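You operate a simulated robot arm through the tools that you are given. There is no shell and no other tool. Be economical: measure what you need, move in short steps, check, and stop when the job is done.

You are at the controls of a simulated two-armed robot. One attempt, no reset.

## Task
Wipe the stain, then cover the tray's two dark cupcake plates together.
Fine: use the long cover; wipe with the green cloth and put it back; first slide the plates together in the middle of their tray, without lifting them; all other plates stay put. What is to be rubbed or washed off counts as gone when no trace of it is left.
Where things are to end (x, y in the base frame): dark cupcake plate within 30 mm of [490, -140]; dark cupcake plate within 30 mm of [490, -260].

The check looks at the end state, three seconds after you hand in, the way a careful person would. Anything else that was tipped, shoved, dropped, spilled or broken makes it a failure. Lids that push on must go on centred and level and be pressed home; caps that screw on are set level and turned clockwise until they are tight. Flat cloth is picked up by pressing the open fingertips on it (5 to 10 N) and closing them slowly along it; thin cloth reads only 2 to 8 mm in the jaws.

## Robot
Two 7-joint arms with fingered hands on one trunk, on a base that drives. Base frame: it is fixed to the floor where the robot stands at the start and does not move with it; the origin is under the middle of the robot, x ahead of it, y to its left, z up; the surface under the hand at the start is at about z = 800. Lengths are in mm, angles in degrees, forces in N, time in s.
The left shoulder is at the start at [70, 166, 1043], the right one opposite. With the tool pointing down near the work surface each hand reaches from about 460 to 960 mm from the robot's upright axis, wherever it stands, measured 20 degrees to its own side. Places, roughly: big steel tray (46x35x3 cm) [500, -200, 800]; cupcake plate (11x11x9 cm) [600, -100, 500]; cupcake plate (12x12x9 cm) [500, 400, 600]; dark cupcake plate (11x11x7 cm) [600, 0, 200]; dark cupcake plate (12x12x7 cm) [600, 200, 200]; pink plate (12x11x3 cm) [600, 400, 200]; red plate (12x11x3 cm) [600, 400, 500]. Payload 4.1 kg a hand.
The TCP of each hand is the grasp point between the finger pads, 32 mm short of the fingertips. In the tool frame z runs along the fingers and y along their closing line. Largest opening 108 mm; the body of the gripper starts 38 mm behind the TCP. The gripper is a hand of 4 fingers: y runs from the thumb to the fingers, the wrist lies at [-16, -108, -186] in the tool frame, and closing takes about 1.5 s.
Orientation is told as [roll, pitch, yaw] about the base's x, y, z axes, in that order, counted from this pose: with the fingers straight down and the wrist toward the robot, the tool's x, y and z point along [0, 1, 0], [1, 0, 0] and [0, 0, -1] of the base frame.

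## Interface
- The arms move only by the tool arm_command. It takes "left_moves", "right_moves" or both (then of equal length, played together; a hand with none holds still); each is a list of rows, each a list of 2 entries, a list of its own where there are three numbers: the shift along the tool's x, y, z in mm, then the turn, a rotation vector about the tool's x, y, z in degrees. In form: [[[x, y, z], [wx, wy, wz]], ...]. A call has 1 to 8 rows; each row shifts and turns the commanded pose from where the row before left it, along the tool's axes as they then stand. "left_fingers" and "right_fingers" are, for a hand that has rows, the closure in counts, from 0 (fully open) to 255 (shut), set as the call begins (left out, the last holds). A row lasts 0.2 s, in which the tool goes at most 50 mm and 8.6 degrees; a call with a longer step from one row to the next is refused whole, and so is a gripper value outside its range. A pose out of reach is approached as far as the arm can. The call stops where the force on the tool passes 40 N (or 10 N more than at its start, if that is more) or the arm is blocked; 0.2 s more then pass. Each finger travels about 45 mm/s and halts on what it meets, pressing with about 30 N; the grip force reading is that of the motor and also rises with nothing between the fingers. The clock runs only during rows and for 0.2 s after the last one: add rows that do not move to give the fingers time. It gives the time, the measured TCP pose, the force on the tool (base axes), the opening and the grip force at its end, in the units of the frame above (readings bear some noise), with the torque about the TCP (base axes, N m) and any sound that the robot's microphone picked up, and new pictures: "show" is both (left out), scene, wrist or none (wrist: the cameras of the hands that moved).
- Cameras (640 x 400 px; columns grow to the right, rows downward): "scene" is now at [139.3, -6.1, 1272.8]; the picture's right is [-0.07, -1.00, -0.00], its down [-0.56, 0.04, -0.83] and it looks along [0.83, -0.06, -0.56] (base axes); focal length 214 px, centre (320, 200). "left" rides on the left gripper at [-64, -93, -132] in its tool frame; the picture's right is [-0.80, -0.28, 0.53], its down [0.55, -0.71, 0.45] and it looks along [0.25, 0.65, 0.72] (tool axes); focal length 247 px, centre (320, 200). "right" rides on the right gripper at [64, -93, -131] in its tool frame; the picture's right is [-0.80, 0.28, -0.53], its down [-0.55, -0.71, 0.45] and it looks along [-0.25, 0.65, 0.72] (tool axes); focal length 247 px, centre (320, 200). There is no depth. A picture from a camera that has moved, and an enlarged one, comes with that camera's place and axes in the base frame and with its lens.
- raise_lower(by): slides the trunk up (or, below 0, down) by that many mm; the arms and the scene camera ride with it, the base frame stays. It gives what a move gives, with no picture.
- steer(legs): drives the robot by 1 to 6 legs, each [ahead, left, turn to the left] in mm, mm and degrees, along the robot's own axes; the way and the turn of a leg run together, so that a leg with both is an arc; at most 1500 mm and 180 degrees a leg. The arms and the cameras ride along, it lands a little off, and it stops where it bumps. It gives what a move gives, and a new picture of the scene camera.
- curl_fingers(index, middle, ring, thumb_bend, hand): sets how far each is bent, from 0 (flat) to 1 (curled in); at 0.3 the hand is open as for a grip, at 0.7 the pads meet at the TCP. One left out holds its place. A second passes; each finger stops where it meets its share of the squeeze, and holds until it gets a number again. A gripper value or a shape takes the hand back. It gives what a move gives, with no picture; readings hold the bend of each and the force on the fingers (four entries, about 0 where the hand has none), thumb and palm.
- hand_shape(shape, hand): the hand has 4 fingers and takes this shape, open, in about a second: jaw (thumb against the fingers, like two jaws); tri (thumb and two fingers); tip (a fingertip pinch); poke (one finger out to press); point (the index stretched); flat (the hand flat); cup (the hand cupped); fist (a fist). The gripper value then closes the fingers along that shape, each until it touches; the sizes above hold for jaw. It gives what a move gives, with no picture.
- aim_head(pan, tilt): turns the head with the scene camera to pan (to the left, within 86 degrees either way) and tilt (down, from -29 to 69), counted from straight ahead of the robot. It gives what a move gives, and a new picture of the scene camera.
- enlarge(camera, box): a new picture of the part [left, top, right, bottom] of that camera's present view, enlarged. The clock stands still meanwhile.
- job_done(): hands the job in; it is judged then, once.

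Go step by step. Nothing tells you exact positions but the pictures and the camera data: compare them with the known pose of the tool, close in by small moves and look again before you grip or let go. The budget is 120 turns and 260 pictures, counting those below and the enlarged ones. Unless the task says otherwise, let go and move clear before handing in.

The tools are called after "Call:" as a command line: name --argument value ..., lists and objects as JSON in quotes. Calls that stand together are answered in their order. arm_command: Moves the arms, as the interface text tells. Its arguments: {"type":"object","properties":{"left_moves":{"type":"array","items":{"type":"array"}},"left_fingers":{"type":"number"},"right_moves":{"type":"array","items":{"type":"array"}},"right_fingers":{"type":"number"},"show":{"type":"string","enum":["both","scene","wrist","none"]}},"required":[]} The other tools are called the same way: raise_lower (by) slides the trunk up or down; hand_shape (shape, hand) gives the hand a shape; curl_fingers (index, middle, ring, thumb_bend, hand) moves the fingers one by one; steer (legs) drives the base; aim_head (pan, tilt) turns the head that bears the scene camera; enlarge (camera, box) takes an enlarged picture of a part of a camera's view; job_done () hands the job in.

At the start:

```text
time_s: 0.0
left_eef_pos: [663.8, 120.3, 1186.8]
left_tool_rot: [0.1, 0.0, 0.1]
left_contact_force: [-0.4, 0.1, -0.8]
left_ft_torque: [0.01, 0.0, 0.02]
left_opening: 107.6
left_grasp_force: 0.0
left_shape: jaw
left_bend: [0.3, 0.3, 0.3, 0.3]
left_finger forces: [0.0, 0.1, 0.1, 0.0, 0.0, 0.0]
right_eef_pos: [558.7, -376.5, 1181.9]
right_tool_rot: [0.1, -0.1, 0.0]
right_contact_force: [0.1, -0.1, 0.3]
right_ft_torque: [0.01, 0.0, 0.04]
right_opening: 108.0
right_grasp_force: 0.1
right_shape: jaw
right_bend: [0.3, 0.3, 0.3, 0.3]
right_finger forces: [0.0, 0.0, 0.0, 0.0, 0.1, 0.1]
trunk travel left (down, up): [-550.0, 390.0]
robot x, y, heading: [-1.1, 5.8, 0.0]
head pan, tilt: [-3.9, 33.9]
```

scene: 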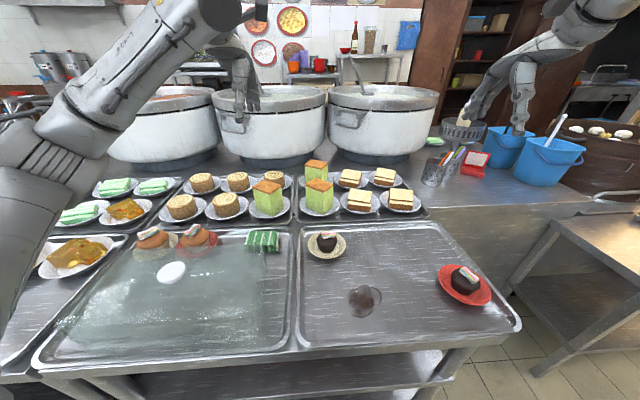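
right: 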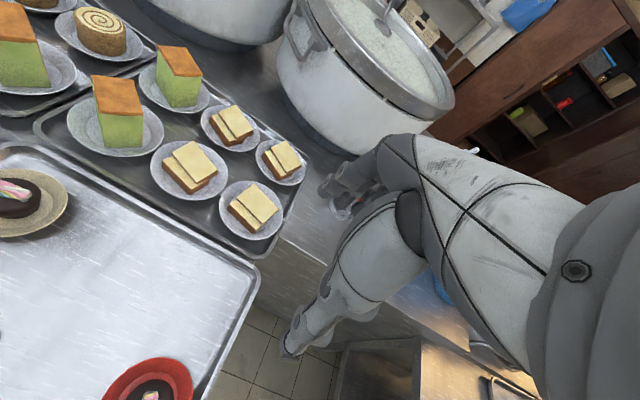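
left: 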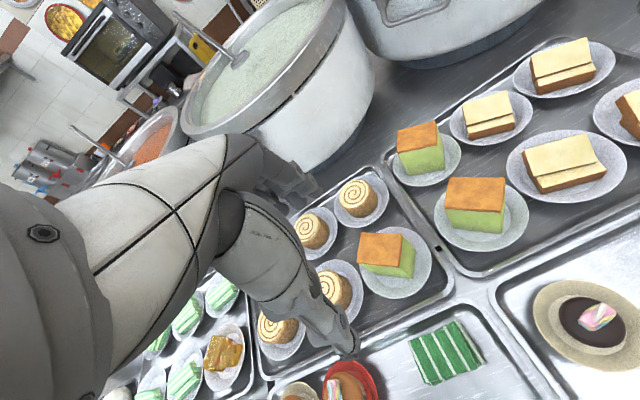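

I see the tray ahead with two dark cupcake plates (tan and red), a stain between them, and a green striped cloth on the next tray. I'll look closer to find the covers and to measure.

Call:
enlarge --camera "scene" --box '[30, 210, 300, 379]'

Call:
enlarge --camera "scene" --box '[280, 210, 540, 372]'

Call:
aim_head --pan -60 --tilt 40

Call:
aim_head --pan 55 --tilt 40

Call:
aim_head --pan 0 --tilt 60

```text
2.37 times, centred on (165, 294) of scene
camera zoom: at [139.3, -6.1, 1272.8], right [-0.07, -1.0, 0.0], down [-0.56, 0.04, -0.83], along [0.83, -0.06, -0.56], focal length 508 px, centre (687, -24)
```

zoom: 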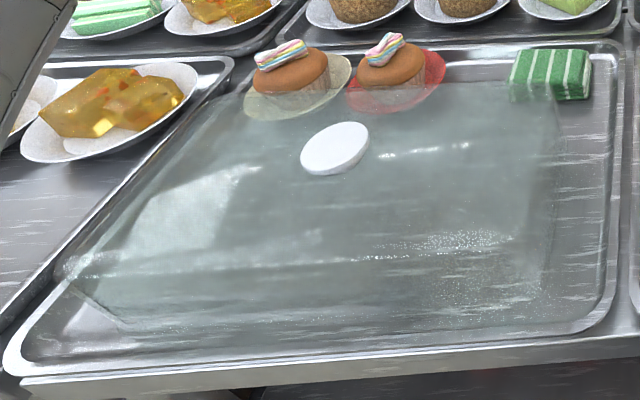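

```text
2.46 times, centred on (410, 291) of scene
camera zoom: at [139.3, -6.1, 1272.8], right [-0.07, -1.0, 0.0], down [-0.56, 0.04, -0.83], along [0.83, -0.06, -0.56], focal length 528 px, centre (98, -24)
```

zoom: 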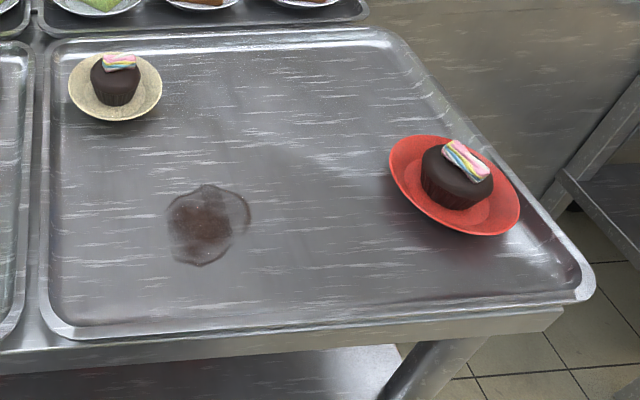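

```text
time_s: 1.2
left_eef_pos: [663.3, 119.8, 1187.7]
left_tool_rot: [0.0, -0.1, 0.0]
left_contact_force: [0.3, 0.4, -0.2]
left_ft_torque: [-0.02, 0.01, 0.02]
left_opening: 107.7
left_grasp_force: 0.1
left_shape: jaw
left_bend: [0.3, 0.3, 0.3, 0.3]
left_finger forces: [0.1, 0.1, 0.1, 0.0, 0.0, 0.0]
right_eef_pos: [558.7, -376.7, 1182.7]
right_tool_rot: [0.0, 0.1, 0.0]
right_contact_force: [-0.6, 0.3, -0.3]
right_ft_torque: [0.0, -0.01, -0.01]
right_opening: 107.4
right_grasp_force: 0.0
right_shape: jaw
right_bend: [0.3, 0.3, 0.3, 0.3]
right_finger forces: [0.0, 0.0, 0.1, 0.1, 0.1, 0.1]
trunk travel left (down, up): [-550.0, 390.0]
robot x, y, heading: [0.1, -1.4, 0.1]
head pan, tilt: [-60.0, 40.0]
camera scene: at [93.4, -73.7, 1263.6], right [-0.87, -0.5, 0.0], down [-0.32, 0.56, -0.77], along [0.38, -0.66, -0.64], focal length 214 px, centre (320, 200)
```

scene: 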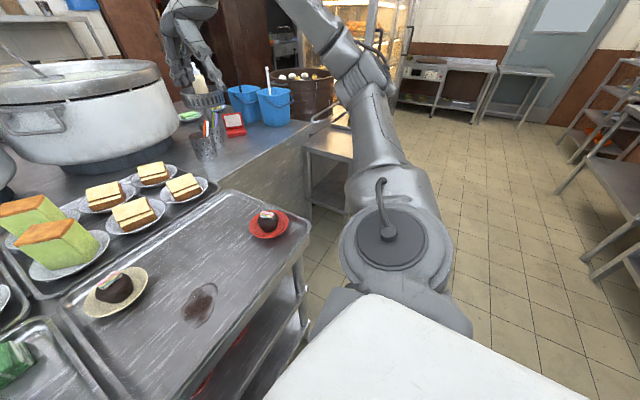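

```text
time_s: 3.2
left_eef_pos: [665.1, 119.3, 1186.8]
left_tool_rot: [0.0, -0.1, 0.0]
left_contact_force: [-0.2, 0.7, -0.4]
left_ft_torque: [-0.02, 0.03, -0.02]
left_opening: 107.7
left_grasp_force: 0.1
left_shape: jaw
left_bend: [0.3, 0.3, 0.3, 0.3]
left_finger forces: [0.1, 0.0, 0.0, 0.0, 0.0, 0.1]
right_eef_pos: [558.6, -375.8, 1183.4]
right_tool_rot: [0.0, 0.0, 0.0]
right_contact_force: [0.0, 0.2, 0.2]
right_ft_torque: [0.0, 0.02, -0.01]
right_opening: 107.8
right_grasp_force: 0.0
right_shape: jaw
right_bend: [0.3, 0.3, 0.3, 0.3]
right_finger forces: [0.0, 0.0, 0.0, 0.0, 0.1, 0.0]
trunk travel left (down, up): [-550.0, 390.0]
robot x, y, heading: [-2.5, -1.8, -0.1]
head pan, tilt: [55.0, 40.0]
camera scene: at [99.6, 69.5, 1263.6], right [0.82, -0.57, 0.0], down [-0.37, -0.53, -0.77], along [0.44, 0.63, -0.64], focal length 214 px, centre (320, 200)
```

scene: 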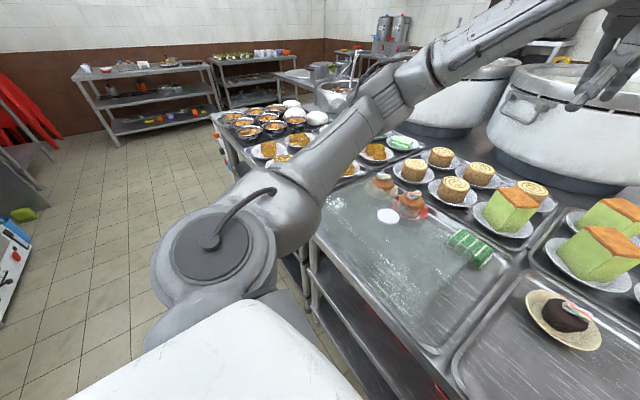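

```text
time_s: 4.4
left_eef_pos: [664.4, 120.0, 1187.2]
left_tool_rot: [0.0, 0.0, 0.0]
left_contact_force: [0.2, 0.3, 1.0]
left_ft_torque: [-0.01, -0.02, -0.02]
left_opening: 107.5
left_grasp_force: 0.0
left_shape: jaw
left_bend: [0.3, 0.3, 0.3, 0.3]
left_finger forces: [0.0, 0.0, 0.0, 0.1, 0.1, 0.0]
right_eef_pos: [558.8, -377.1, 1182.3]
right_tool_rot: [0.0, 0.1, 0.0]
right_contact_force: [-0.7, 1.1, -1.1]
right_ft_torque: [0.0, 0.0, -0.02]
right_opening: 107.7
right_grasp_force: 0.1
right_shape: jaw
right_bend: [0.3, 0.3, 0.3, 0.3]
right_finger forces: [0.0, 0.0, 0.0, 0.0, 0.1, 0.0]
trunk travel left (down, up): [-550.0, 390.0]
robot x, y, heading: [-1.2, -2.2, -0.0]
head pan, tilt: [0.0, 60.0]
camera scene: at [117.5, 0.0, 1236.9], right [0.0, -1.0, 0.0], down [-0.87, 0.0, -0.5], along [0.5, 0.0, -0.87], focal length 214 px, centre (320, 200)
```

scene: 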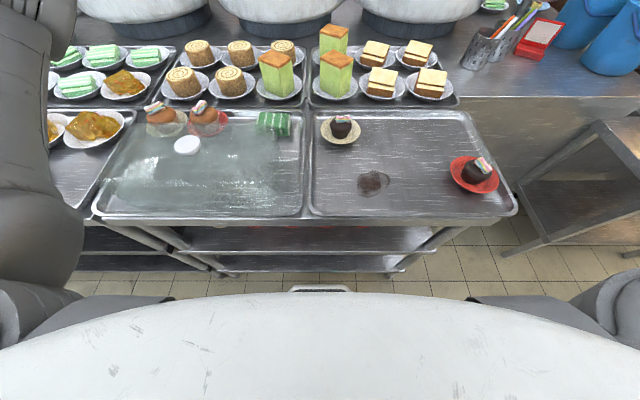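

The tray spans x≈330–680, y≈27 to −434. The tan plate is near [590,−59], the red one near [435,−380], and the stain near [416,−130]. A clear cover with a white knob sits near [429,267], knob top z≈919. Next I'll look closer at the cloth and the cover.

Call:
enlarge --camera "scene" --box '[220, 80, 350, 161]'

Call:
enlarge --camera "scene" --box '[90, 90, 310, 228]'

Call:
enlarge --camera "left" --box '[200, 250, 440, 400]'

```text
4.92 times, centred on (285, 120) of scene
camera zoom: at [117.5, 0.0, 1236.9], right [0.0, -1.0, 0.0], down [-0.87, 0.0, -0.5], along [0.5, 0.0, -0.87], focal length 1056 px, centre (492, 591)
```

zoom: 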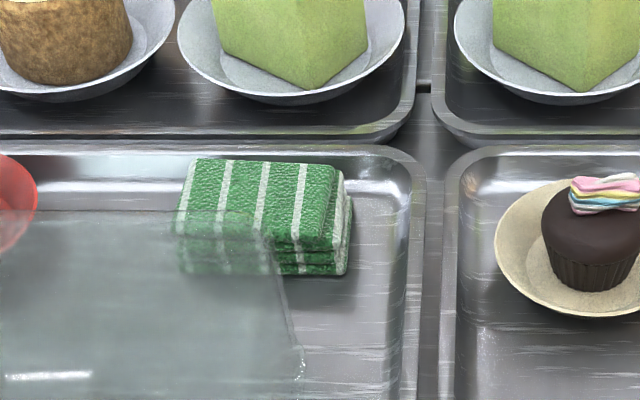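

```text
2.90 times, centred on (200, 159) of scene
camera zoom: at [117.5, 0.0, 1236.9], right [0.0, -1.0, 0.0], down [-0.87, 0.0, -0.5], along [0.5, 0.0, -0.87], focal length 622 px, centre (668, 319)
```

zoom: 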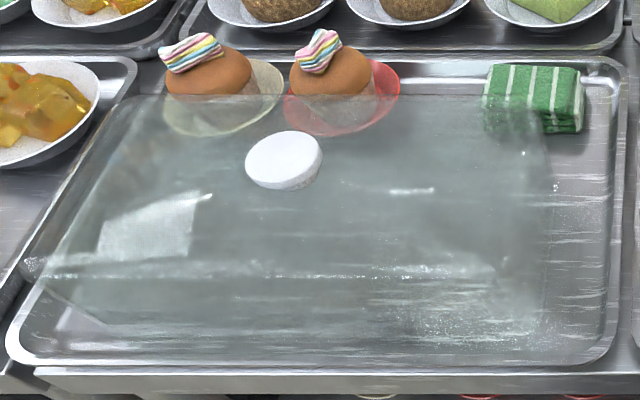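

```text
2.67 times, centred on (320, 325) of left
camera zoom: at [571.6, 55.0, 1318.6], right [-0.28, -0.8, -0.53], down [-0.71, 0.55, -0.45], along [0.65, 0.25, -0.72], focal length 659 px, centre (320, -133)
```

zoom: 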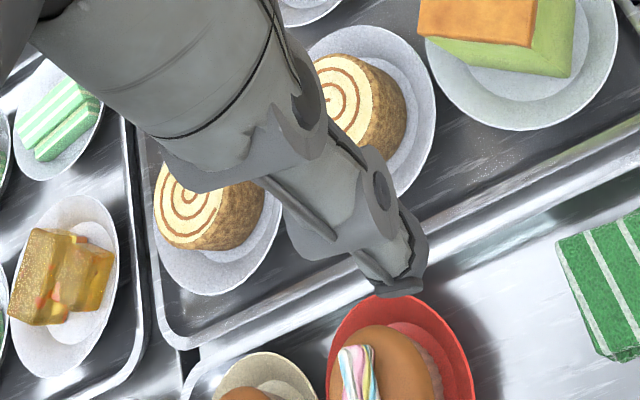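

The green cloth is a folded stack about 62×85×27 mm near [611,131]. The cover is a clear box, about 320×175×90 mm. I'll bring the left hand above the cloth.

Call:
arm_command --left_moves '[[[3, -14, 45], [0, 0, 0]], [[3, -14, 45], [0, 0, 0]], [[3, -14, 45], [0, 0, 0]], [[2, -11, 45], [0, 0, 0]], [[0, 0, 45], [0, 0, 0]], [[0, 0, 0], [0, 0, 0]]]' --left_fingers 0 --show "both"

```text
time_s: 5.8
left_eef_pos: [608.1, 124.7, 971.2]
left_tool_rot: [0.4, -0.7, -0.1]
left_contact_force: [-0.4, -0.9, 0.3]
left_ft_torque: [0.01, 0.0, -0.01]
left_opening: 107.7
left_grasp_force: 0.1
left_shape: jaw
left_bend: [0.3, 0.3, 0.3, 0.3]
left_finger forces: [0.0, 0.0, 0.0, 0.1, 0.0, 0.1]
right_eef_pos: [554.4, -383.2, 1184.4]
right_tool_rot: [0.3, -0.2, 0.1]
right_contact_force: [-0.1, 0.8, 0.4]
right_ft_torque: [0.0, -0.03, 0.0]
right_opening: 107.7
right_grasp_force: 0.1
right_shape: jaw
right_bend: [0.3, 0.3, 0.3, 0.3]
right_finger forces: [0.0, 0.0, 0.0, 0.0, 0.0, 0.0]
trunk travel left (down, up): [-550.0, 390.0]
robot x, y, heading: [0.5, -4.6, 0.0]
head pan, tilt: [0.0, 60.0]
camera scene: at [112.4, -7.5, 1239.1], right [0.0, -1.0, -0.01], down [-0.86, 0.0, -0.5], along [0.5, 0.01, -0.86], focal length 214 px, centre (320, 200)
camera left: at [514.5, 59.7, 1100.4], right [-0.28, -0.79, -0.54], down [-0.7, 0.55, -0.45], along [0.66, 0.25, -0.71], focal length 247 px, centre (320, 200)
```

scene: 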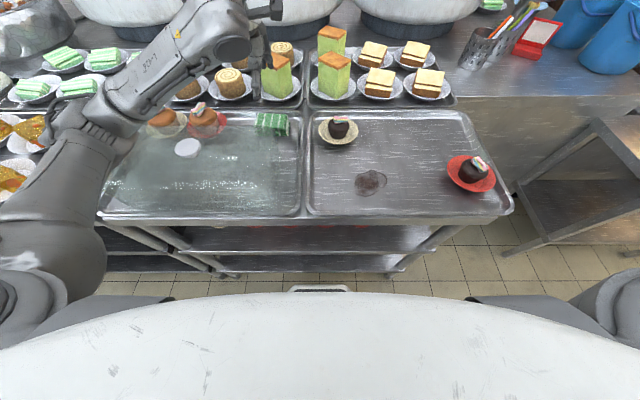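
left: 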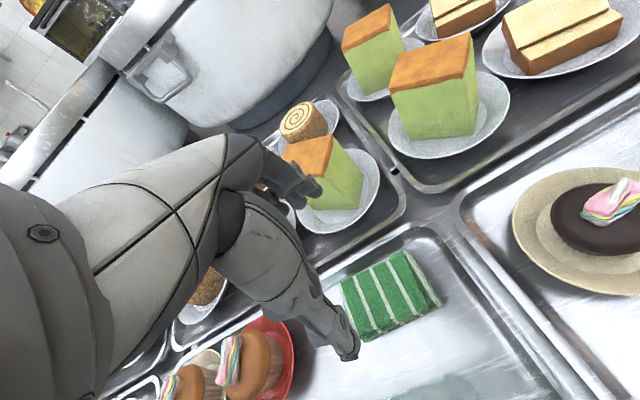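

The wrist camera puts the cloth centre near [601,125]. I'll lower partway and check again.

Call:
arm_command --left_moves '[[[0, -3, 35], [0, 0, 0]], [[0, -2, 35], [0, 0, 0]], [[0, 0, 0], [0, 0, 0]]]' --show "both"

Call:
enlarge --camera "scene" --box '[200, 60, 360, 160]'

```text
time_s: 6.8
left_eef_pos: [653.8, 116.6, 944.6]
left_tool_rot: [2.7, -4.9, -2.2]
left_contact_force: [-0.1, -1.7, 0.9]
left_ft_torque: [0.05, -0.02, 0.01]
left_opening: 107.9
left_grasp_force: 0.1
left_shape: jaw
left_bend: [0.3, 0.3, 0.3, 0.3]
left_finger forces: [0.0, 0.0, 0.0, 0.0, 0.0, 0.0]
right_eef_pos: [567.0, -401.4, 1187.1]
right_tool_rot: [0.5, -0.9, -3.1]
right_contact_force: [0.0, -0.6, 0.2]
right_ft_torque: [0.0, 0.03, -0.06]
right_opening: 107.4
right_grasp_force: 0.0
right_shape: jaw
right_bend: [0.3, 0.3, 0.3, 0.3]
right_finger forces: [0.0, 0.0, 0.0, 0.1, 0.1, 0.0]
trunk travel left (down, up): [-550.0, 390.0]
robot x, y, heading: [35.4, 20.4, -2.5]
head pan, tilt: [0.0, 60.0]
stopped in row 3 (left hand): the arm was blocked; the commanded pose is now the measured one
camera scene: at [142.4, -75.3, 1245.8], right [-0.04, -1.0, -0.08], down [-0.86, 0.08, -0.51], along [0.51, 0.04, -0.86], focal length 214 px, centre (320, 200)
camera left: at [548.1, 50.3, 1063.8], right [-0.26, -0.76, -0.59], down [-0.64, 0.6, -0.48], along [0.72, 0.25, -0.65], focal length 247 px, centre (320, 200)
```

scene: 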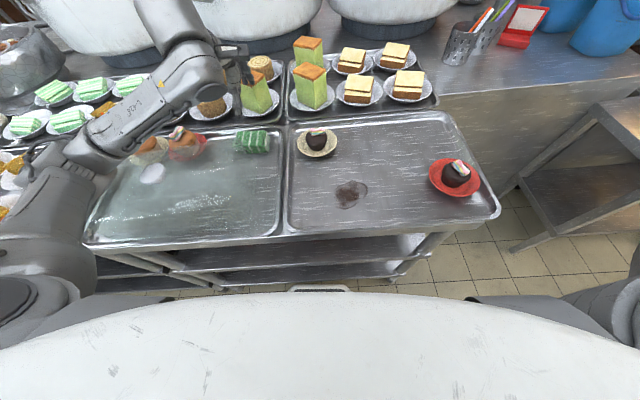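
left: 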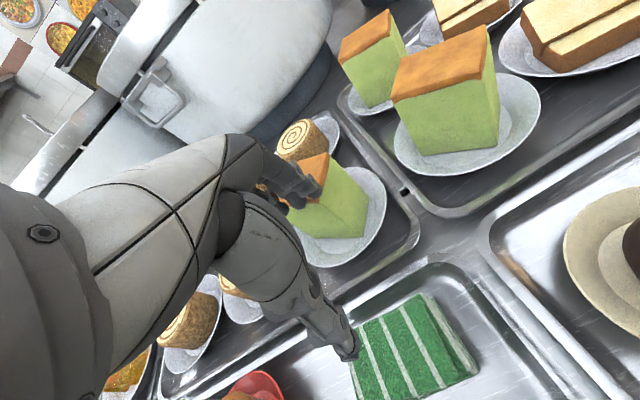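

```text
4.00 times, centred on (280, 110) of scene
camera zoom: at [142.4, -75.3, 1245.8], right [-0.04, -1.0, -0.08], down [-0.86, 0.08, -0.51], along [0.51, 0.04, -0.86], focal length 858 px, centre (480, 560)
```

zoom: 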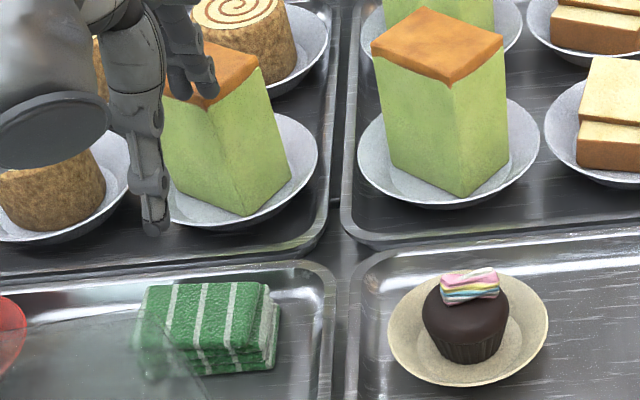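

The left arm's elbow has hit something and is tilting the robot, so I'll back straight up.

Call:
arm_command --left_moves '[[[0, 0, -35], [0, 0, 0]], [[0, 0, -45], [0, 0, 0]], [[0, 0, -45], [0, 0, 0]], [[0, 0, 0], [0, 0, 0]]]' --show "both"

Call:
aim_head --pan 45 --tilt 50

```text
time_s: 7.3
left_eef_pos: [650.0, 205.5, 961.4]
left_tool_rot: [-1.1, -6.3, -1.1]
left_contact_force: [0.7, 0.7, -1.5]
left_ft_torque: [-0.12, 0.03, -0.03]
left_opening: 108.0
left_grasp_force: 0.2
left_shape: jaw
left_bend: [0.3, 0.3, 0.3, 0.3]
left_finger forces: [0.0, 0.1, 0.0, 0.1, 0.0, 0.0]
right_eef_pos: [564.3, -294.5, 1208.4]
right_tool_rot: [-5.7, -2.3, -2.8]
right_contact_force: [1.3, 2.4, -0.3]
right_ft_torque: [-0.15, 0.08, 0.03]
right_opening: 107.8
right_grasp_force: 0.0
right_shape: jaw
right_bend: [0.3, 0.3, 0.3, 0.3]
right_finger forces: [0.0, 0.1, 0.0, 0.1, 0.0, 0.0]
trunk travel left (down, up): [-550.0, 390.0]
robot x, y, heading: [35.4, 17.8, -1.9]
head pan, tilt: [0.0, 60.0]
stopped in row 2 (right hand): the arm was blocked; the commanded pose is now the measured one
camera scene: at [142.5, -53.7, 1244.2], right [-0.04, -1.0, -0.06], down [-0.86, 0.06, -0.51], along [0.51, 0.03, -0.86], focal length 214 px, centre (320, 200)
camera left: at [541.5, 145.8, 1083.5], right [-0.24, -0.8, -0.54], down [-0.64, 0.55, -0.53], along [0.73, 0.22, -0.65], focal length 247 px, centre (320, 200)
```

scene: 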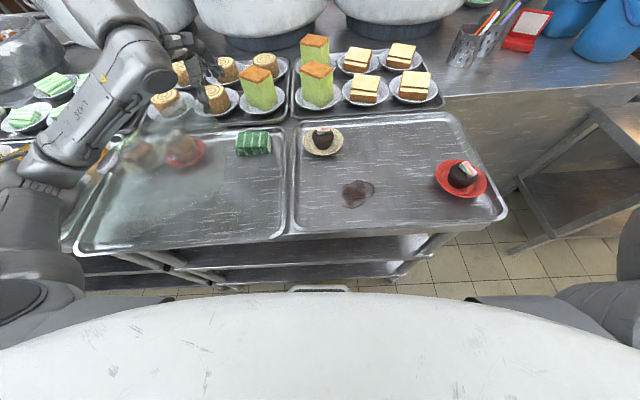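
left: 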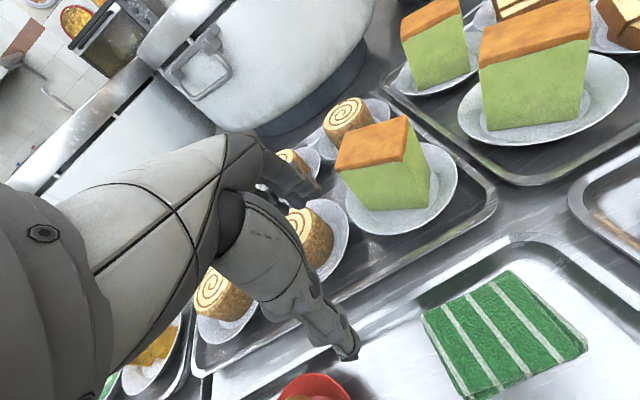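

```text
time_s: 8.4
left_eef_pos: [623.3, 228.2, 964.5]
left_tool_rot: [-1.1, -6.2, 1.0]
left_contact_force: [0.4, 0.3, 0.5]
left_ft_torque: [-0.01, -0.03, -0.03]
left_opening: 107.8
left_grasp_force: 0.0
left_shape: jaw
left_bend: [0.3, 0.3, 0.3, 0.3]
left_finger forces: [0.0, 0.0, 0.0, 0.0, 0.1, 0.0]
right_eef_pos: [558.6, -278.9, 1212.4]
right_tool_rot: [-3.9, -2.6, -0.4]
right_contact_force: [0.5, 0.5, -0.5]
right_ft_torque: [-0.05, 0.01, -0.01]
right_opening: 107.9
right_grasp_force: 0.1
right_shape: jaw
right_bend: [0.3, 0.3, 0.3, 0.3]
right_finger forces: [0.1, 0.1, 0.1, 0.0, 0.0, 0.0]
trunk travel left (down, up): [-550.0, 390.0]
robot x, y, heading: [33.8, 31.4, 0.3]
head pan, tilt: [45.0, 50.0]
camera scene: at [107.8, 67.3, 1254.6], right [0.71, -0.71, 0.01], down [-0.52, -0.53, -0.67], along [0.47, 0.47, -0.75], focal length 214 px, centre (320, 200)
```

scene: 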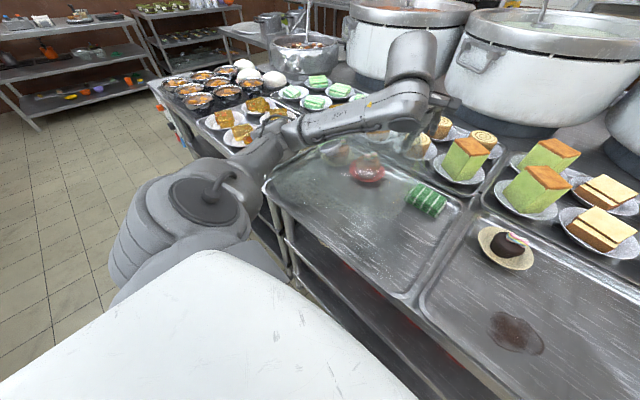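

The robot has settled level, but the cover may have been touched, so I'll look closely.

Call:
enlarge --camera "scene" --box '[240, 110, 480, 260]'

Call:
enlarge --camera "scene" --box '[120, 60, 320, 185]'

```text
2.67 times, centred on (360, 185) of scene
camera zoom: at [107.8, 67.3, 1254.6], right [0.71, -0.71, 0.01], down [-0.52, -0.53, -0.67], along [0.47, 0.47, -0.75], focal length 572 px, centre (213, 240)
```

zoom: 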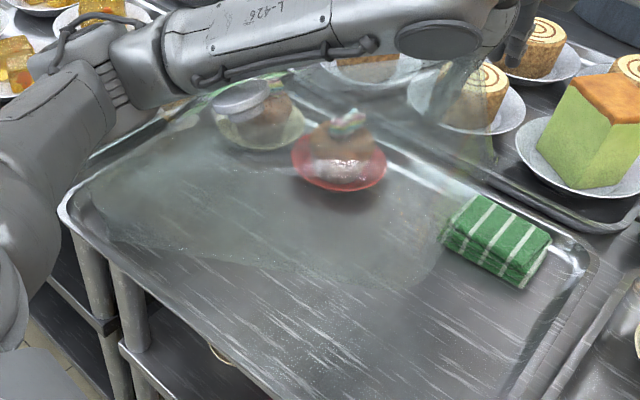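

```text
3.20 times, centred on (220, 122) of scene
camera zoom: at [107.8, 67.3, 1254.6], right [0.71, -0.71, 0.01], down [-0.52, -0.53, -0.67], along [0.47, 0.47, -0.75], focal length 686 px, centre (640, 448)
```

zoom: 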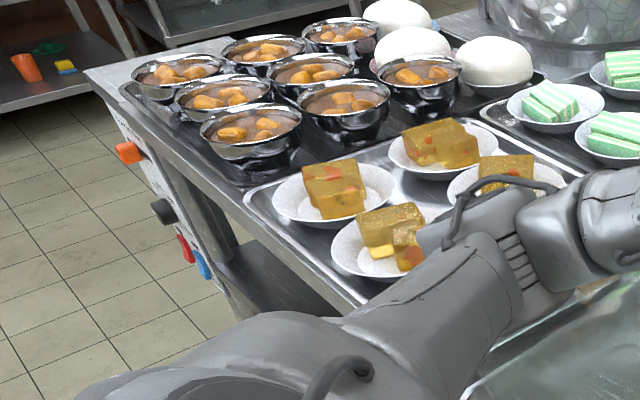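

The forearm has pushed the cover back so it leans over the light cupcakes. I'll raise the trunk, which lifts the arm straight off it, then inspect.

Call:
raise_lower --by 200

Call:
aim_head --pan 30 --tilt 60

Call:
enlarge --camera "scene" --box '[180, 60, 420, 210]'

```text
time_s: 10.6
left_eef_pos: [659.3, 194.7, 1135.9]
left_tool_rot: [-2.5, -3.6, -2.1]
left_contact_force: [0.0, -0.2, 0.1]
left_ft_torque: [0.01, -0.01, -0.01]
left_opening: 107.9
left_grasp_force: 0.1
left_shape: jaw
left_bend: [0.3, 0.3, 0.3, 0.3]
left_finger forces: [0.1, 0.1, 0.1, 0.0, 0.0, 0.0]
right_eef_pos: [577.8, -300.3, 1400.3]
right_tool_rot: [-4.9, -1.1, -3.4]
right_contact_force: [0.4, 0.5, 0.0]
right_ft_torque: [-0.02, 0.0, 0.01]
right_opening: 108.0
right_grasp_force: 0.1
right_shape: jaw
right_bend: [0.3, 0.3, 0.3, 0.3]
right_finger forces: [0.0, 0.0, 0.0, 0.1, 0.0, 0.1]
trunk travel left (down, up): [-750.0, 190.0]
robot x, y, heading: [38.1, 19.3, -3.0]
head pan, tilt: [45.0, 50.0]
```

```text
time_s: 11.3
left_eef_pos: [659.8, 195.6, 1136.9]
left_tool_rot: [-2.5, -3.8, -2.2]
left_contact_force: [-0.2, 1.0, 0.6]
left_ft_torque: [0.05, 0.03, 0.0]
left_opening: 108.1
left_grasp_force: 0.1
left_shape: jaw
left_bend: [0.3, 0.3, 0.3, 0.3]
left_finger forces: [0.0, 0.0, 0.0, 0.0, 0.0, 0.0]
right_eef_pos: [576.1, -299.5, 1402.4]
right_tool_rot: [-4.9, -1.2, -3.3]
right_contact_force: [-0.3, -0.4, 0.0]
right_ft_torque: [-0.02, -0.02, 0.05]
right_opening: 107.8
right_grasp_force: 0.0
right_shape: jaw
right_bend: [0.3, 0.3, 0.3, 0.3]
right_finger forces: [0.0, 0.0, 0.0, 0.0, 0.1, 0.0]
trunk travel left (down, up): [-750.0, 190.0]
robot x, y, heading: [38.7, 19.6, -2.6]
head pan, tilt: [30.0, 60.0]
camera scene: at [147.8, 47.4, 1436.9], right [0.46, -0.89, 0.0], down [-0.77, -0.4, -0.5], along [0.44, 0.23, -0.87], focal length 214 px, centre (320, 200)
```

scene: 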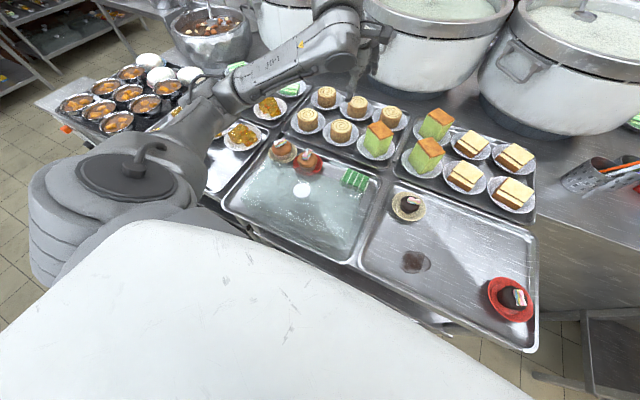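

```text
2.67 times, centred on (300, 135) of scene
camera zoom: at [147.8, 47.4, 1436.9], right [0.46, -0.89, 0.0], down [-0.77, -0.4, -0.5], along [0.44, 0.23, -0.87], focal length 572 px, centre (373, 373)
```

zoom: 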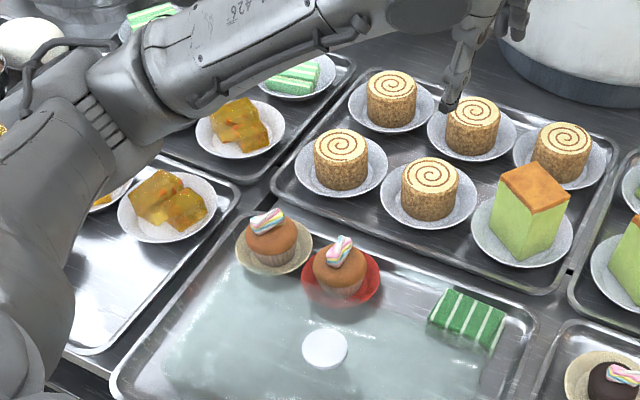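

The cover has settled flat again, knob near [414,244], and the plates look unmoved. To keep the arm extended and the elbow high, I'll raise the trunk and back the base away.

Call:
raise_lower --by 100

Call:
steer --legs '[[-220, -160, 2.7]]'

Call:
aim_head --pan 12 --tilt 52

```text
time_s: 12.7
left_eef_pos: [658.6, 193.9, 1236.0]
left_tool_rot: [-2.4, -3.9, -2.0]
left_contact_force: [0.2, 0.2, 0.1]
left_ft_torque: [0.01, 0.0, 0.0]
left_opening: 107.7
left_grasp_force: 0.1
left_shape: jaw
left_bend: [0.3, 0.3, 0.3, 0.3]
left_finger forces: [0.0, 0.1, 0.0, 0.0, 0.0, 0.0]
right_eef_pos: [577.6, -300.4, 1501.1]
right_tool_rot: [-5.0, -1.0, -3.4]
right_contact_force: [0.5, -0.4, 0.4]
right_ft_torque: [-0.03, -0.01, -0.02]
right_opening: 107.9
right_grasp_force: 0.0
right_shape: jaw
right_bend: [0.3, 0.3, 0.3, 0.3]
right_finger forces: [0.0, 0.0, 0.0, 0.0, 0.0, 0.0]
trunk travel left (down, up): [-850.0, 90.0]
robot x, y, heading: [35.9, 22.8, -2.5]
head pan, tilt: [30.0, 60.0]
```

```text
time_s: 14.6
left_eef_pos: [425.8, 73.5, 1235.5]
left_tool_rot: [-2.3, -3.7, 0.8]
left_contact_force: [-0.6, -0.8, -0.5]
left_ft_torque: [0.0, 0.0, -0.02]
left_opening: 107.8
left_grasp_force: 0.0
left_shape: jaw
left_bend: [0.3, 0.3, 0.3, 0.3]
left_finger forces: [0.0, 0.1, 0.0, 0.0, 0.0, 0.0]
right_eef_pos: [368.8, -425.3, 1501.8]
right_tool_rot: [-5.0, -1.1, -0.5]
right_contact_force: [0.3, -0.8, 0.3]
right_ft_torque: [0.02, 0.0, -0.02]
right_opening: 107.7
right_grasp_force: 0.1
right_shape: jaw
right_bend: [0.3, 0.3, 0.3, 0.3]
right_finger forces: [0.0, 0.0, 0.0, 0.0, 0.1, 0.0]
trunk travel left (down, up): [-850.0, 90.0]
robot x, y, heading: [-183.6, -133.7, 0.1]
head pan, tilt: [30.0, 60.0]
camera scene: at [-76.6, -99.7, 1536.7], right [0.5, -0.87, 0.0], down [-0.75, -0.43, -0.5], along [0.43, 0.25, -0.87], focal length 214 px, centre (320, 200)
```

scene: 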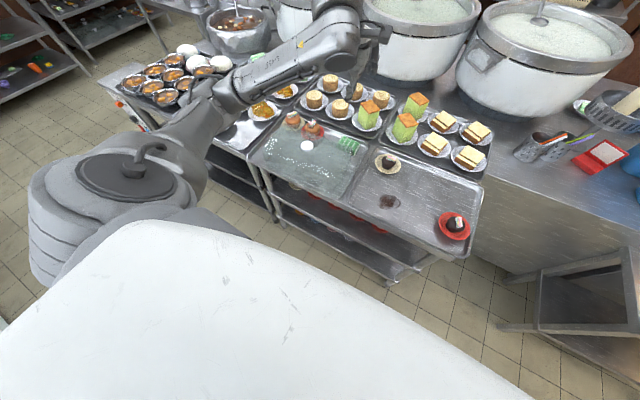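

```text
time_s: 15.4
left_eef_pos: [425.3, 71.6, 1236.1]
left_tool_rot: [-2.4, -3.8, 0.8]
left_contact_force: [0.2, -0.9, 0.1]
left_ft_torque: [0.03, -0.01, 0.02]
left_opening: 107.6
left_grasp_force: 0.1
left_shape: jaw
left_bend: [0.3, 0.3, 0.3, 0.3]
left_finger forces: [0.0, 0.0, 0.0, 0.1, 0.1, 0.0]
right_eef_pos: [366.3, -427.7, 1501.8]
right_tool_rot: [-4.9, -1.1, -0.5]
right_contact_force: [0.2, -0.6, -1.2]
right_ft_torque: [0.02, -0.05, -0.02]
right_opening: 107.9
right_grasp_force: 0.1
right_shape: jaw
right_bend: [0.3, 0.3, 0.3, 0.3]
right_finger forces: [0.1, 0.0, 0.1, 0.0, 0.0, 0.0]
trunk travel left (down, up): [-850.0, 90.0]
robot x, y, heading: [-186.2, -135.7, 0.2]
head pan, tilt: [12.0, 52.0]
camera scene: at [-62.9, -118.9, 1546.8], right [0.21, -0.98, 0.0], down [-0.77, -0.17, -0.62], along [0.6, 0.13, -0.79], focal length 214 px, centre (320, 200)
```

scene: 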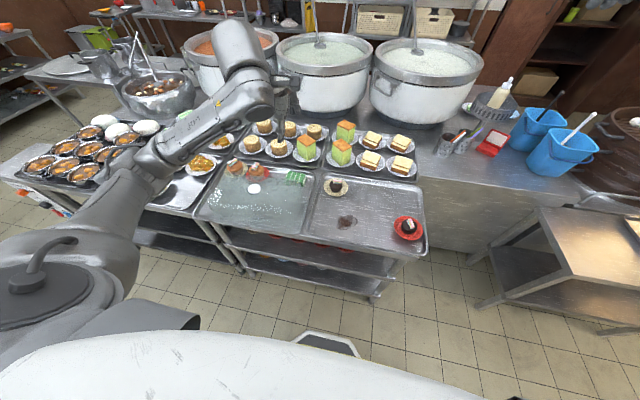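

I'll extend the left hand forward over the cloth, staying high (z≈1080), level the tool, and check elbow clearance.

Call:
arm_command --left_moves '[[[9, 36, 10], [3.8, 2.4, 0.8]], [[9, 36, 20], [0, 0, 0]], [[9, 36, 30], [0, 0, 0]], [[9, 36, 30], [0, 0, 0]], [[9, 34, 30], [0, 0, 0]], [[8, 0, 36], [0, 0, 0]], [[0, 0, 0], [0, 0, 0]]]' --show "both"

```text
time_s: 17.0
left_eef_pos: [605.4, 124.6, 1081.2]
left_tool_rot: [0.1, 0.1, -0.1]
left_contact_force: [0.2, 0.3, -0.1]
left_ft_torque: [0.02, -0.01, 0.03]
left_opening: 108.1
left_grasp_force: 0.0
left_shape: jaw
left_bend: [0.3, 0.3, 0.3, 0.3]
left_finger forces: [0.0, 0.1, 0.0, 0.0, 0.1, 0.1]
right_eef_pos: [367.4, -425.8, 1501.2]
right_tool_rot: [-4.9, -1.0, -0.5]
right_contact_force: [0.5, 0.3, 0.1]
right_ft_torque: [0.02, 0.02, -0.02]
right_opening: 107.8
right_grasp_force: 0.0
right_shape: jaw
right_bend: [0.3, 0.3, 0.3, 0.3]
right_finger forces: [0.0, 0.0, 0.1, 0.1, 0.0, 0.0]
trunk travel left (down, up): [-850.0, 90.0]
robot x, y, heading: [-187.2, -131.8, 0.3]
head pan, tilt: [12.0, 52.0]
camera scene: at [-62.3, -118.5, 1546.8], right [0.21, -0.98, 0.0], down [-0.77, -0.16, -0.62], along [0.6, 0.13, -0.79], focal length 214 px, centre (320, 200)
camera left: at [511.3, 59.9, 1212.7], right [-0.28, -0.8, -0.53], down [-0.7, 0.55, -0.45], along [0.65, 0.25, -0.72], focal length 247 px, centre (320, 200)
```

scene: 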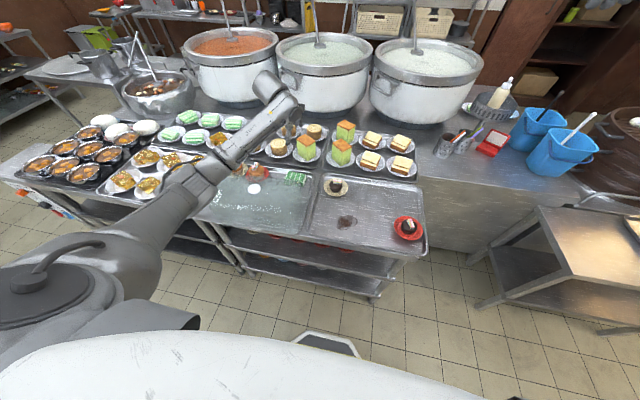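
left: 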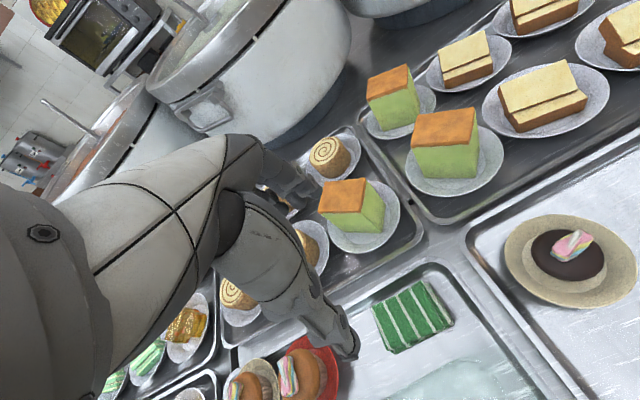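

The arm now looks better extended. I'll raise the trunk another 80 for elbow clearance, then descend in steps.

Call:
raise_lower --by 80

Call:
arm_command --left_moves '[[[0, 0, 48], [0, 0, 0]], [[0, 0, 48], [0, 0, 0]], [[0, 0, 48], [0, 0, 0]], [[0, 0, 46], [0, 0, 0]], [[0, 0, 0], [0, 0, 0]]]' --show "both"

```text
time_s: 18.2
left_eef_pos: [603.3, 123.2, 1160.6]
left_tool_rot: [0.1, 0.1, -0.1]
left_contact_force: [-0.5, -0.1, 0.2]
left_ft_torque: [0.01, -0.03, -0.01]
left_opening: 107.8
left_grasp_force: 0.1
left_shape: jaw
left_bend: [0.3, 0.3, 0.3, 0.3]
left_finger forces: [0.0, 0.0, 0.0, 0.1, 0.0, 0.1]
right_eef_pos: [367.9, -426.2, 1580.8]
right_tool_rot: [-5.0, -1.1, -0.5]
right_contact_force: [0.4, -0.8, -0.2]
right_ft_torque: [-0.02, 0.03, -0.02]
right_opening: 107.8
right_grasp_force: 0.0
right_shape: jaw
right_bend: [0.3, 0.3, 0.3, 0.3]
right_finger forces: [0.0, 0.0, 0.0, 0.0, 0.1, 0.0]
trunk travel left (down, up): [-930.0, 10.0]
robot x, y, heading: [-186.1, -134.1, 0.1]
head pan, tilt: [12.0, 52.0]
```

```text
time_s: 19.4
left_eef_pos: [606.6, 124.4, 968.8]
left_tool_rot: [0.1, 0.0, -0.1]
left_contact_force: [-0.6, 0.2, 1.0]
left_ft_torque: [0.0, -0.01, 0.0]
left_opening: 107.9
left_grasp_force: 0.1
left_shape: jaw
left_bend: [0.3, 0.3, 0.3, 0.3]
left_finger forces: [0.0, 0.1, 0.0, 0.1, 0.0, 0.0]
right_eef_pos: [366.2, -425.9, 1582.4]
right_tool_rot: [-5.1, -1.1, -0.5]
right_contact_force: [-0.2, -1.1, 0.1]
right_ft_torque: [0.02, -0.02, 0.01]
right_opening: 107.9
right_grasp_force: 0.0
right_shape: jaw
right_bend: [0.3, 0.3, 0.3, 0.3]
right_finger forces: [0.1, 0.0, 0.1, 0.0, 0.1, 0.1]
trunk travel left (down, up): [-930.0, 10.0]
robot x, y, heading: [-184.8, -132.7, 0.2]
head pan, tilt: [12.0, 52.0]
camera scene: at [-62.1, -118.2, 1626.8], right [0.21, -0.98, 0.0], down [-0.77, -0.17, -0.62], along [0.6, 0.13, -0.79], focal length 214 px, centre (320, 200)
camera left: at [512.3, 59.9, 1101.3], right [-0.28, -0.8, -0.53], down [-0.7, 0.55, -0.45], along [0.65, 0.25, -0.72], focal length 247 px, centre (320, 200)
```

scene: 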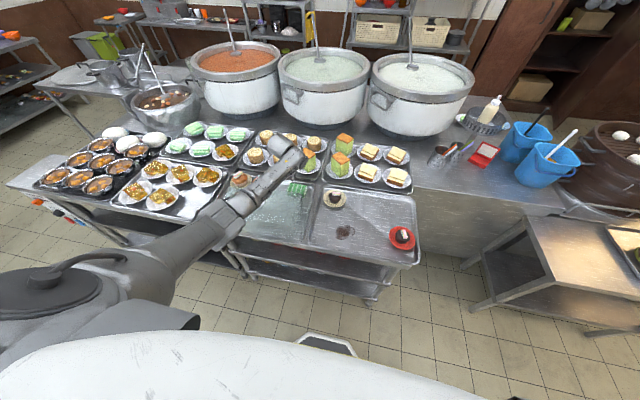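
left: 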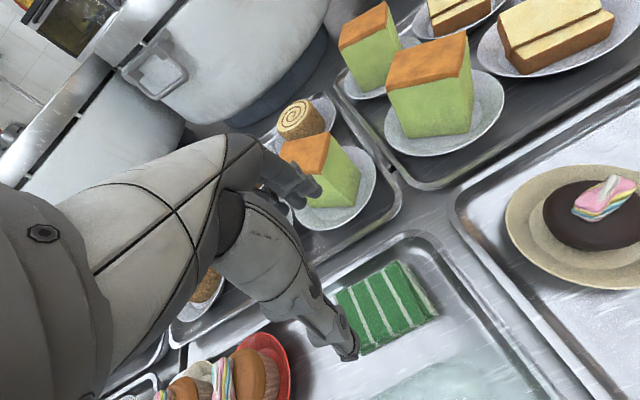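

Clearance is good. I'll refine the cloth position before the final descent.

Call:
enlarge --camera "left" --box '[260, 230, 500, 380]'

Call:
enlarge --camera "scene" --box '[210, 130, 370, 230]'

```text
2.67 times, centred on (380, 305) of left
camera zoom: at [512.3, 59.9, 1101.3], right [-0.28, -0.8, -0.53], down [-0.7, 0.55, -0.45], along [0.65, 0.25, -0.72], focal length 659 px, centre (160, -80)
```

zoom: 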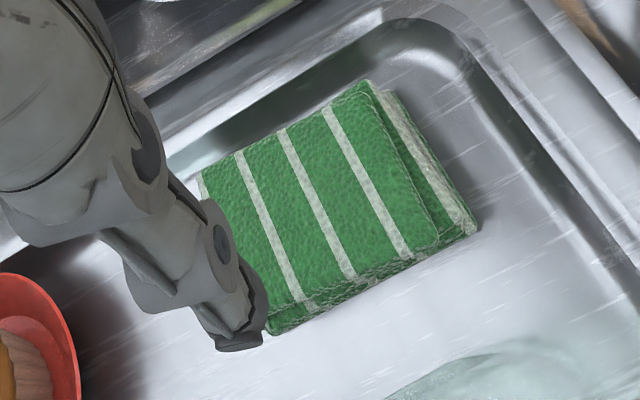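

```text
4.00 times, centred on (290, 180) of scene
camera zoom: at [-62.1, -118.2, 1626.8], right [0.21, -0.98, 0.0], down [-0.77, -0.17, -0.62], along [0.6, 0.13, -0.79], focal length 858 px, centre (440, 280)
```

zoom: 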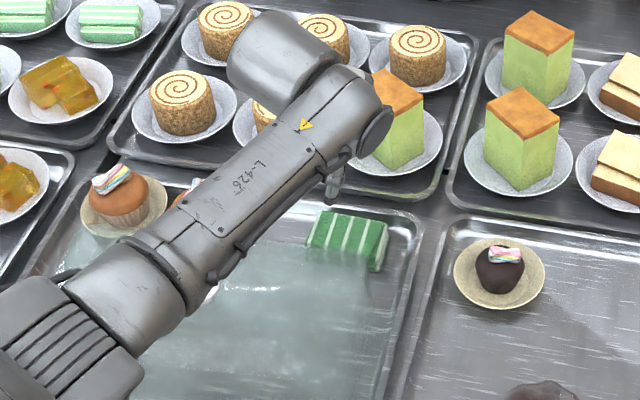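

Estimates put the cloth centre near [594,131]. I'll adjust a little, lower to z≈890 and look.

Call:
arm_command --left_moves '[[[5, -11, 40], [0, 0, 0]], [[0, 0, 38], [0, 0, 0]], [[0, 0, 0], [0, 0, 0]]]' --show "wrist"

Call:
enlarge --camera "scene" --box '[210, 130, 370, 230]'

```text
time_s: 20.2
left_eef_pos: [593.2, 131.0, 893.1]
left_tool_rot: [0.1, 0.0, 0.0]
left_contact_force: [0.4, 0.1, -1.0]
left_ft_torque: [0.01, 0.01, 0.02]
left_opening: 107.8
left_grasp_force: 0.0
left_shape: jaw
left_bend: [0.3, 0.3, 0.3, 0.3]
left_finger forces: [0.0, 0.1, 0.1, 0.0, 0.0, 0.1]
right_eef_pos: [367.0, -426.5, 1579.8]
right_tool_rot: [-4.8, -1.1, -0.5]
right_contact_force: [0.2, 0.2, 0.6]
right_ft_torque: [0.03, 0.0, -0.01]
right_opening: 108.0
right_grasp_force: 0.1
right_shape: jaw
right_bend: [0.3, 0.3, 0.3, 0.3]
right_finger forces: [0.0, 0.0, 0.0, 0.0, 0.0, 0.0]
trunk travel left (down, up): [-930.0, 10.0]
robot x, y, heading: [-189.5, -132.4, -0.1]
head pan, tilt: [12.0, 52.0]
camera left: at [500.4, 65.0, 1024.4], right [-0.28, -0.8, -0.53], down [-0.7, 0.55, -0.45], along [0.65, 0.25, -0.72], focal length 247 px, centre (320, 200)
```

left: 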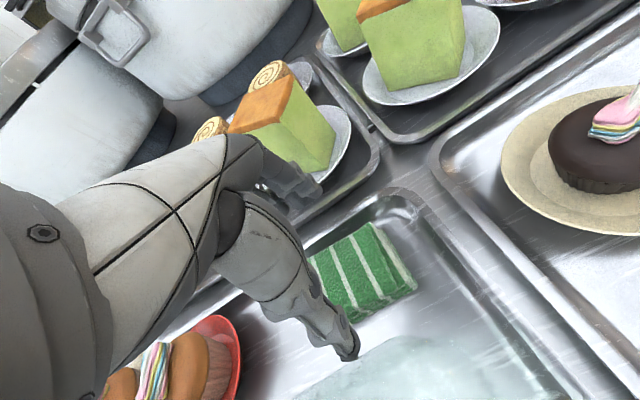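

```text
4.00 times, centred on (290, 180) of scene
camera zoom: at [-62.1, -118.4, 1626.8], right [0.21, -0.98, 0.0], down [-0.77, -0.16, -0.62], along [0.6, 0.13, -0.79], focal length 858 px, centre (440, 280)
```

zoom: 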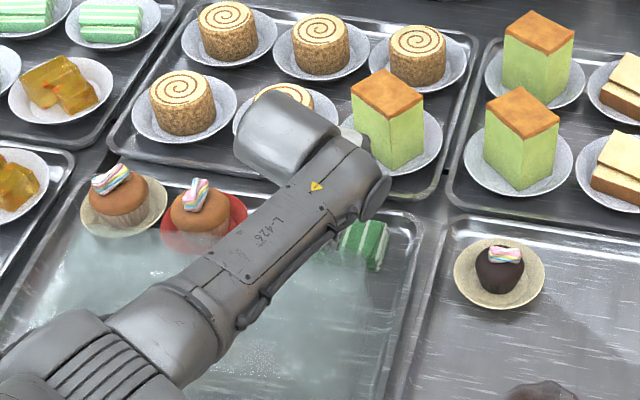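

The cloth centre is near [588,139], with the cover's rear edge only about x≈523. I'll narrow the jaw to keep the thumb clear of the cover and shift slightly.

Call:
arm_command --left_moves '[[[6, 3, 0], [0, 0, 0]], [[0, 0, 0], [0, 0, 0]], [[0, 0, 0], [0, 0, 0]]]' --left_fingers 50 --show "wrist"

Call:
enlarge --camera "left" --box '[220, 180, 480, 343]'

```text
time_s: 21.0
left_eef_pos: [595.7, 135.4, 892.3]
left_tool_rot: [0.1, 0.0, -0.1]
left_contact_force: [0.0, -0.3, -0.3]
left_ft_torque: [0.0, -0.02, -0.01]
left_opening: 87.0
left_grasp_force: 0.0
left_shape: jaw
left_bend: [0.26, 0.34, 0.32, 0.53]
left_finger forces: [0.0, 0.0, 0.0, 0.1, 0.0, 0.0]
right_eef_pos: [367.1, -426.3, 1581.3]
right_tool_rot: [-4.9, -1.1, -0.5]
right_contact_force: [0.5, -0.1, 0.0]
right_ft_torque: [0.01, 0.01, -0.01]
right_opening: 107.9
right_grasp_force: 0.0
right_shape: jaw
right_bend: [0.3, 0.3, 0.3, 0.3]
right_finger forces: [0.0, 0.1, 0.1, 0.1, 0.0, 0.1]
trunk travel left (down, up): [-930.0, 10.0]
robot x, y, heading: [-188.1, -133.7, 0.0]
head pan, tilt: [12.0, 52.0]
camera left: at [503.4, 70.8, 1025.0], right [-0.28, -0.8, -0.53], down [-0.7, 0.55, -0.45], along [0.65, 0.25, -0.72], focal length 247 px, centre (320, 200)
```

left: 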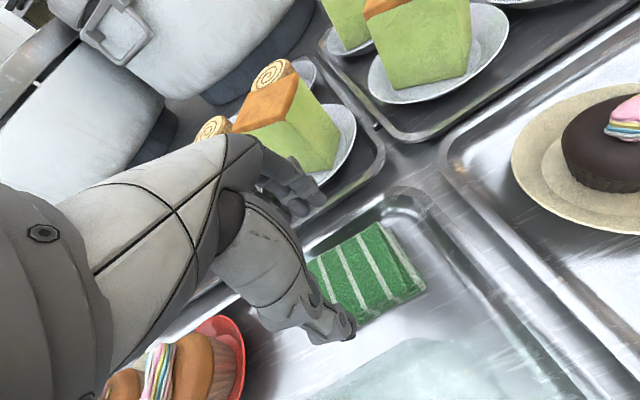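

```text
2.45 times, centred on (350, 262) of left
camera zoom: at [503.4, 70.8, 1025.0], right [-0.28, -0.8, -0.53], down [-0.7, 0.55, -0.45], along [0.65, 0.25, -0.72], focal length 606 px, centre (246, 49)
```

zoom: 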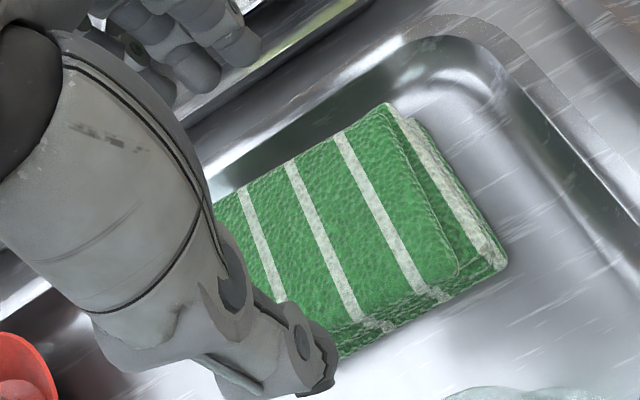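

Thumb and fingers straddle the cloth and clear the cover. I'll descend to just above the tray.

Call:
arm_command --left_moves '[[[0, -4, 20], [0, 0, 0]], [[0, 0, 15], [0, 0, 0]], [[0, 0, 14], [0, 0, 0]], [[0, 0, 0], [0, 0, 0]]]' --show "wrist"

```text
time_s: 22.0
left_eef_pos: [598.0, 135.2, 855.0]
left_tool_rot: [0.0, -1.3, -0.3]
left_contact_force: [-1.3, 0.9, 27.7]
left_ft_torque: [0.3, -1.19, 0.04]
left_opening: 84.2
left_grasp_force: 0.0
left_shape: jaw
left_bend: [0.26, 0.33, 0.32, 0.53]
left_finger forces: [0.6, 27.1, 0.0, 0.1, 0.4, 0.0]
right_eef_pos: [366.2, -426.5, 1581.9]
right_tool_rot: [-4.9, -1.1, -0.4]
right_contact_force: [0.3, 0.1, -0.2]
right_ft_torque: [-0.01, 0.05, -0.02]
right_opening: 107.9
right_grasp_force: 0.0
right_shape: jaw
right_bend: [0.3, 0.3, 0.3, 0.3]
right_finger forces: [0.0, 0.0, 0.0, 0.0, 0.0, 0.0]
trunk travel left (down, up): [-930.0, 10.0]
robot x, y, heading: [-186.8, -136.0, 0.2]
head pan, tilt: [12.0, 52.0]
stopped in row 4 (left hand): the force on the tool passed its limit at 42 N (the readings are from after the stop); the commanded pose is now the measured one
camera left: at [502.5, 71.0, 984.6], right [-0.28, -0.8, -0.54], down [-0.69, 0.55, -0.46], along [0.67, 0.25, -0.7], focal length 247 px, centre (320, 200)
```

left: 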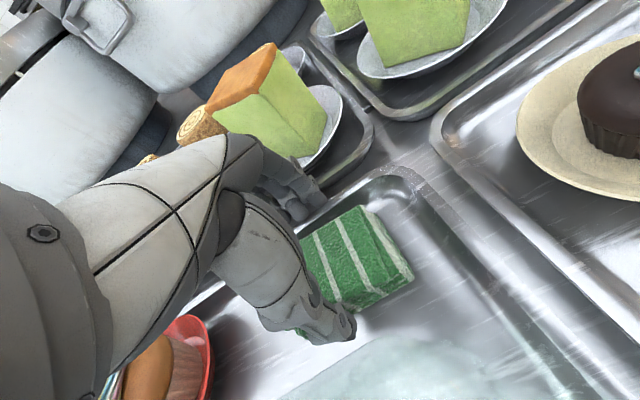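

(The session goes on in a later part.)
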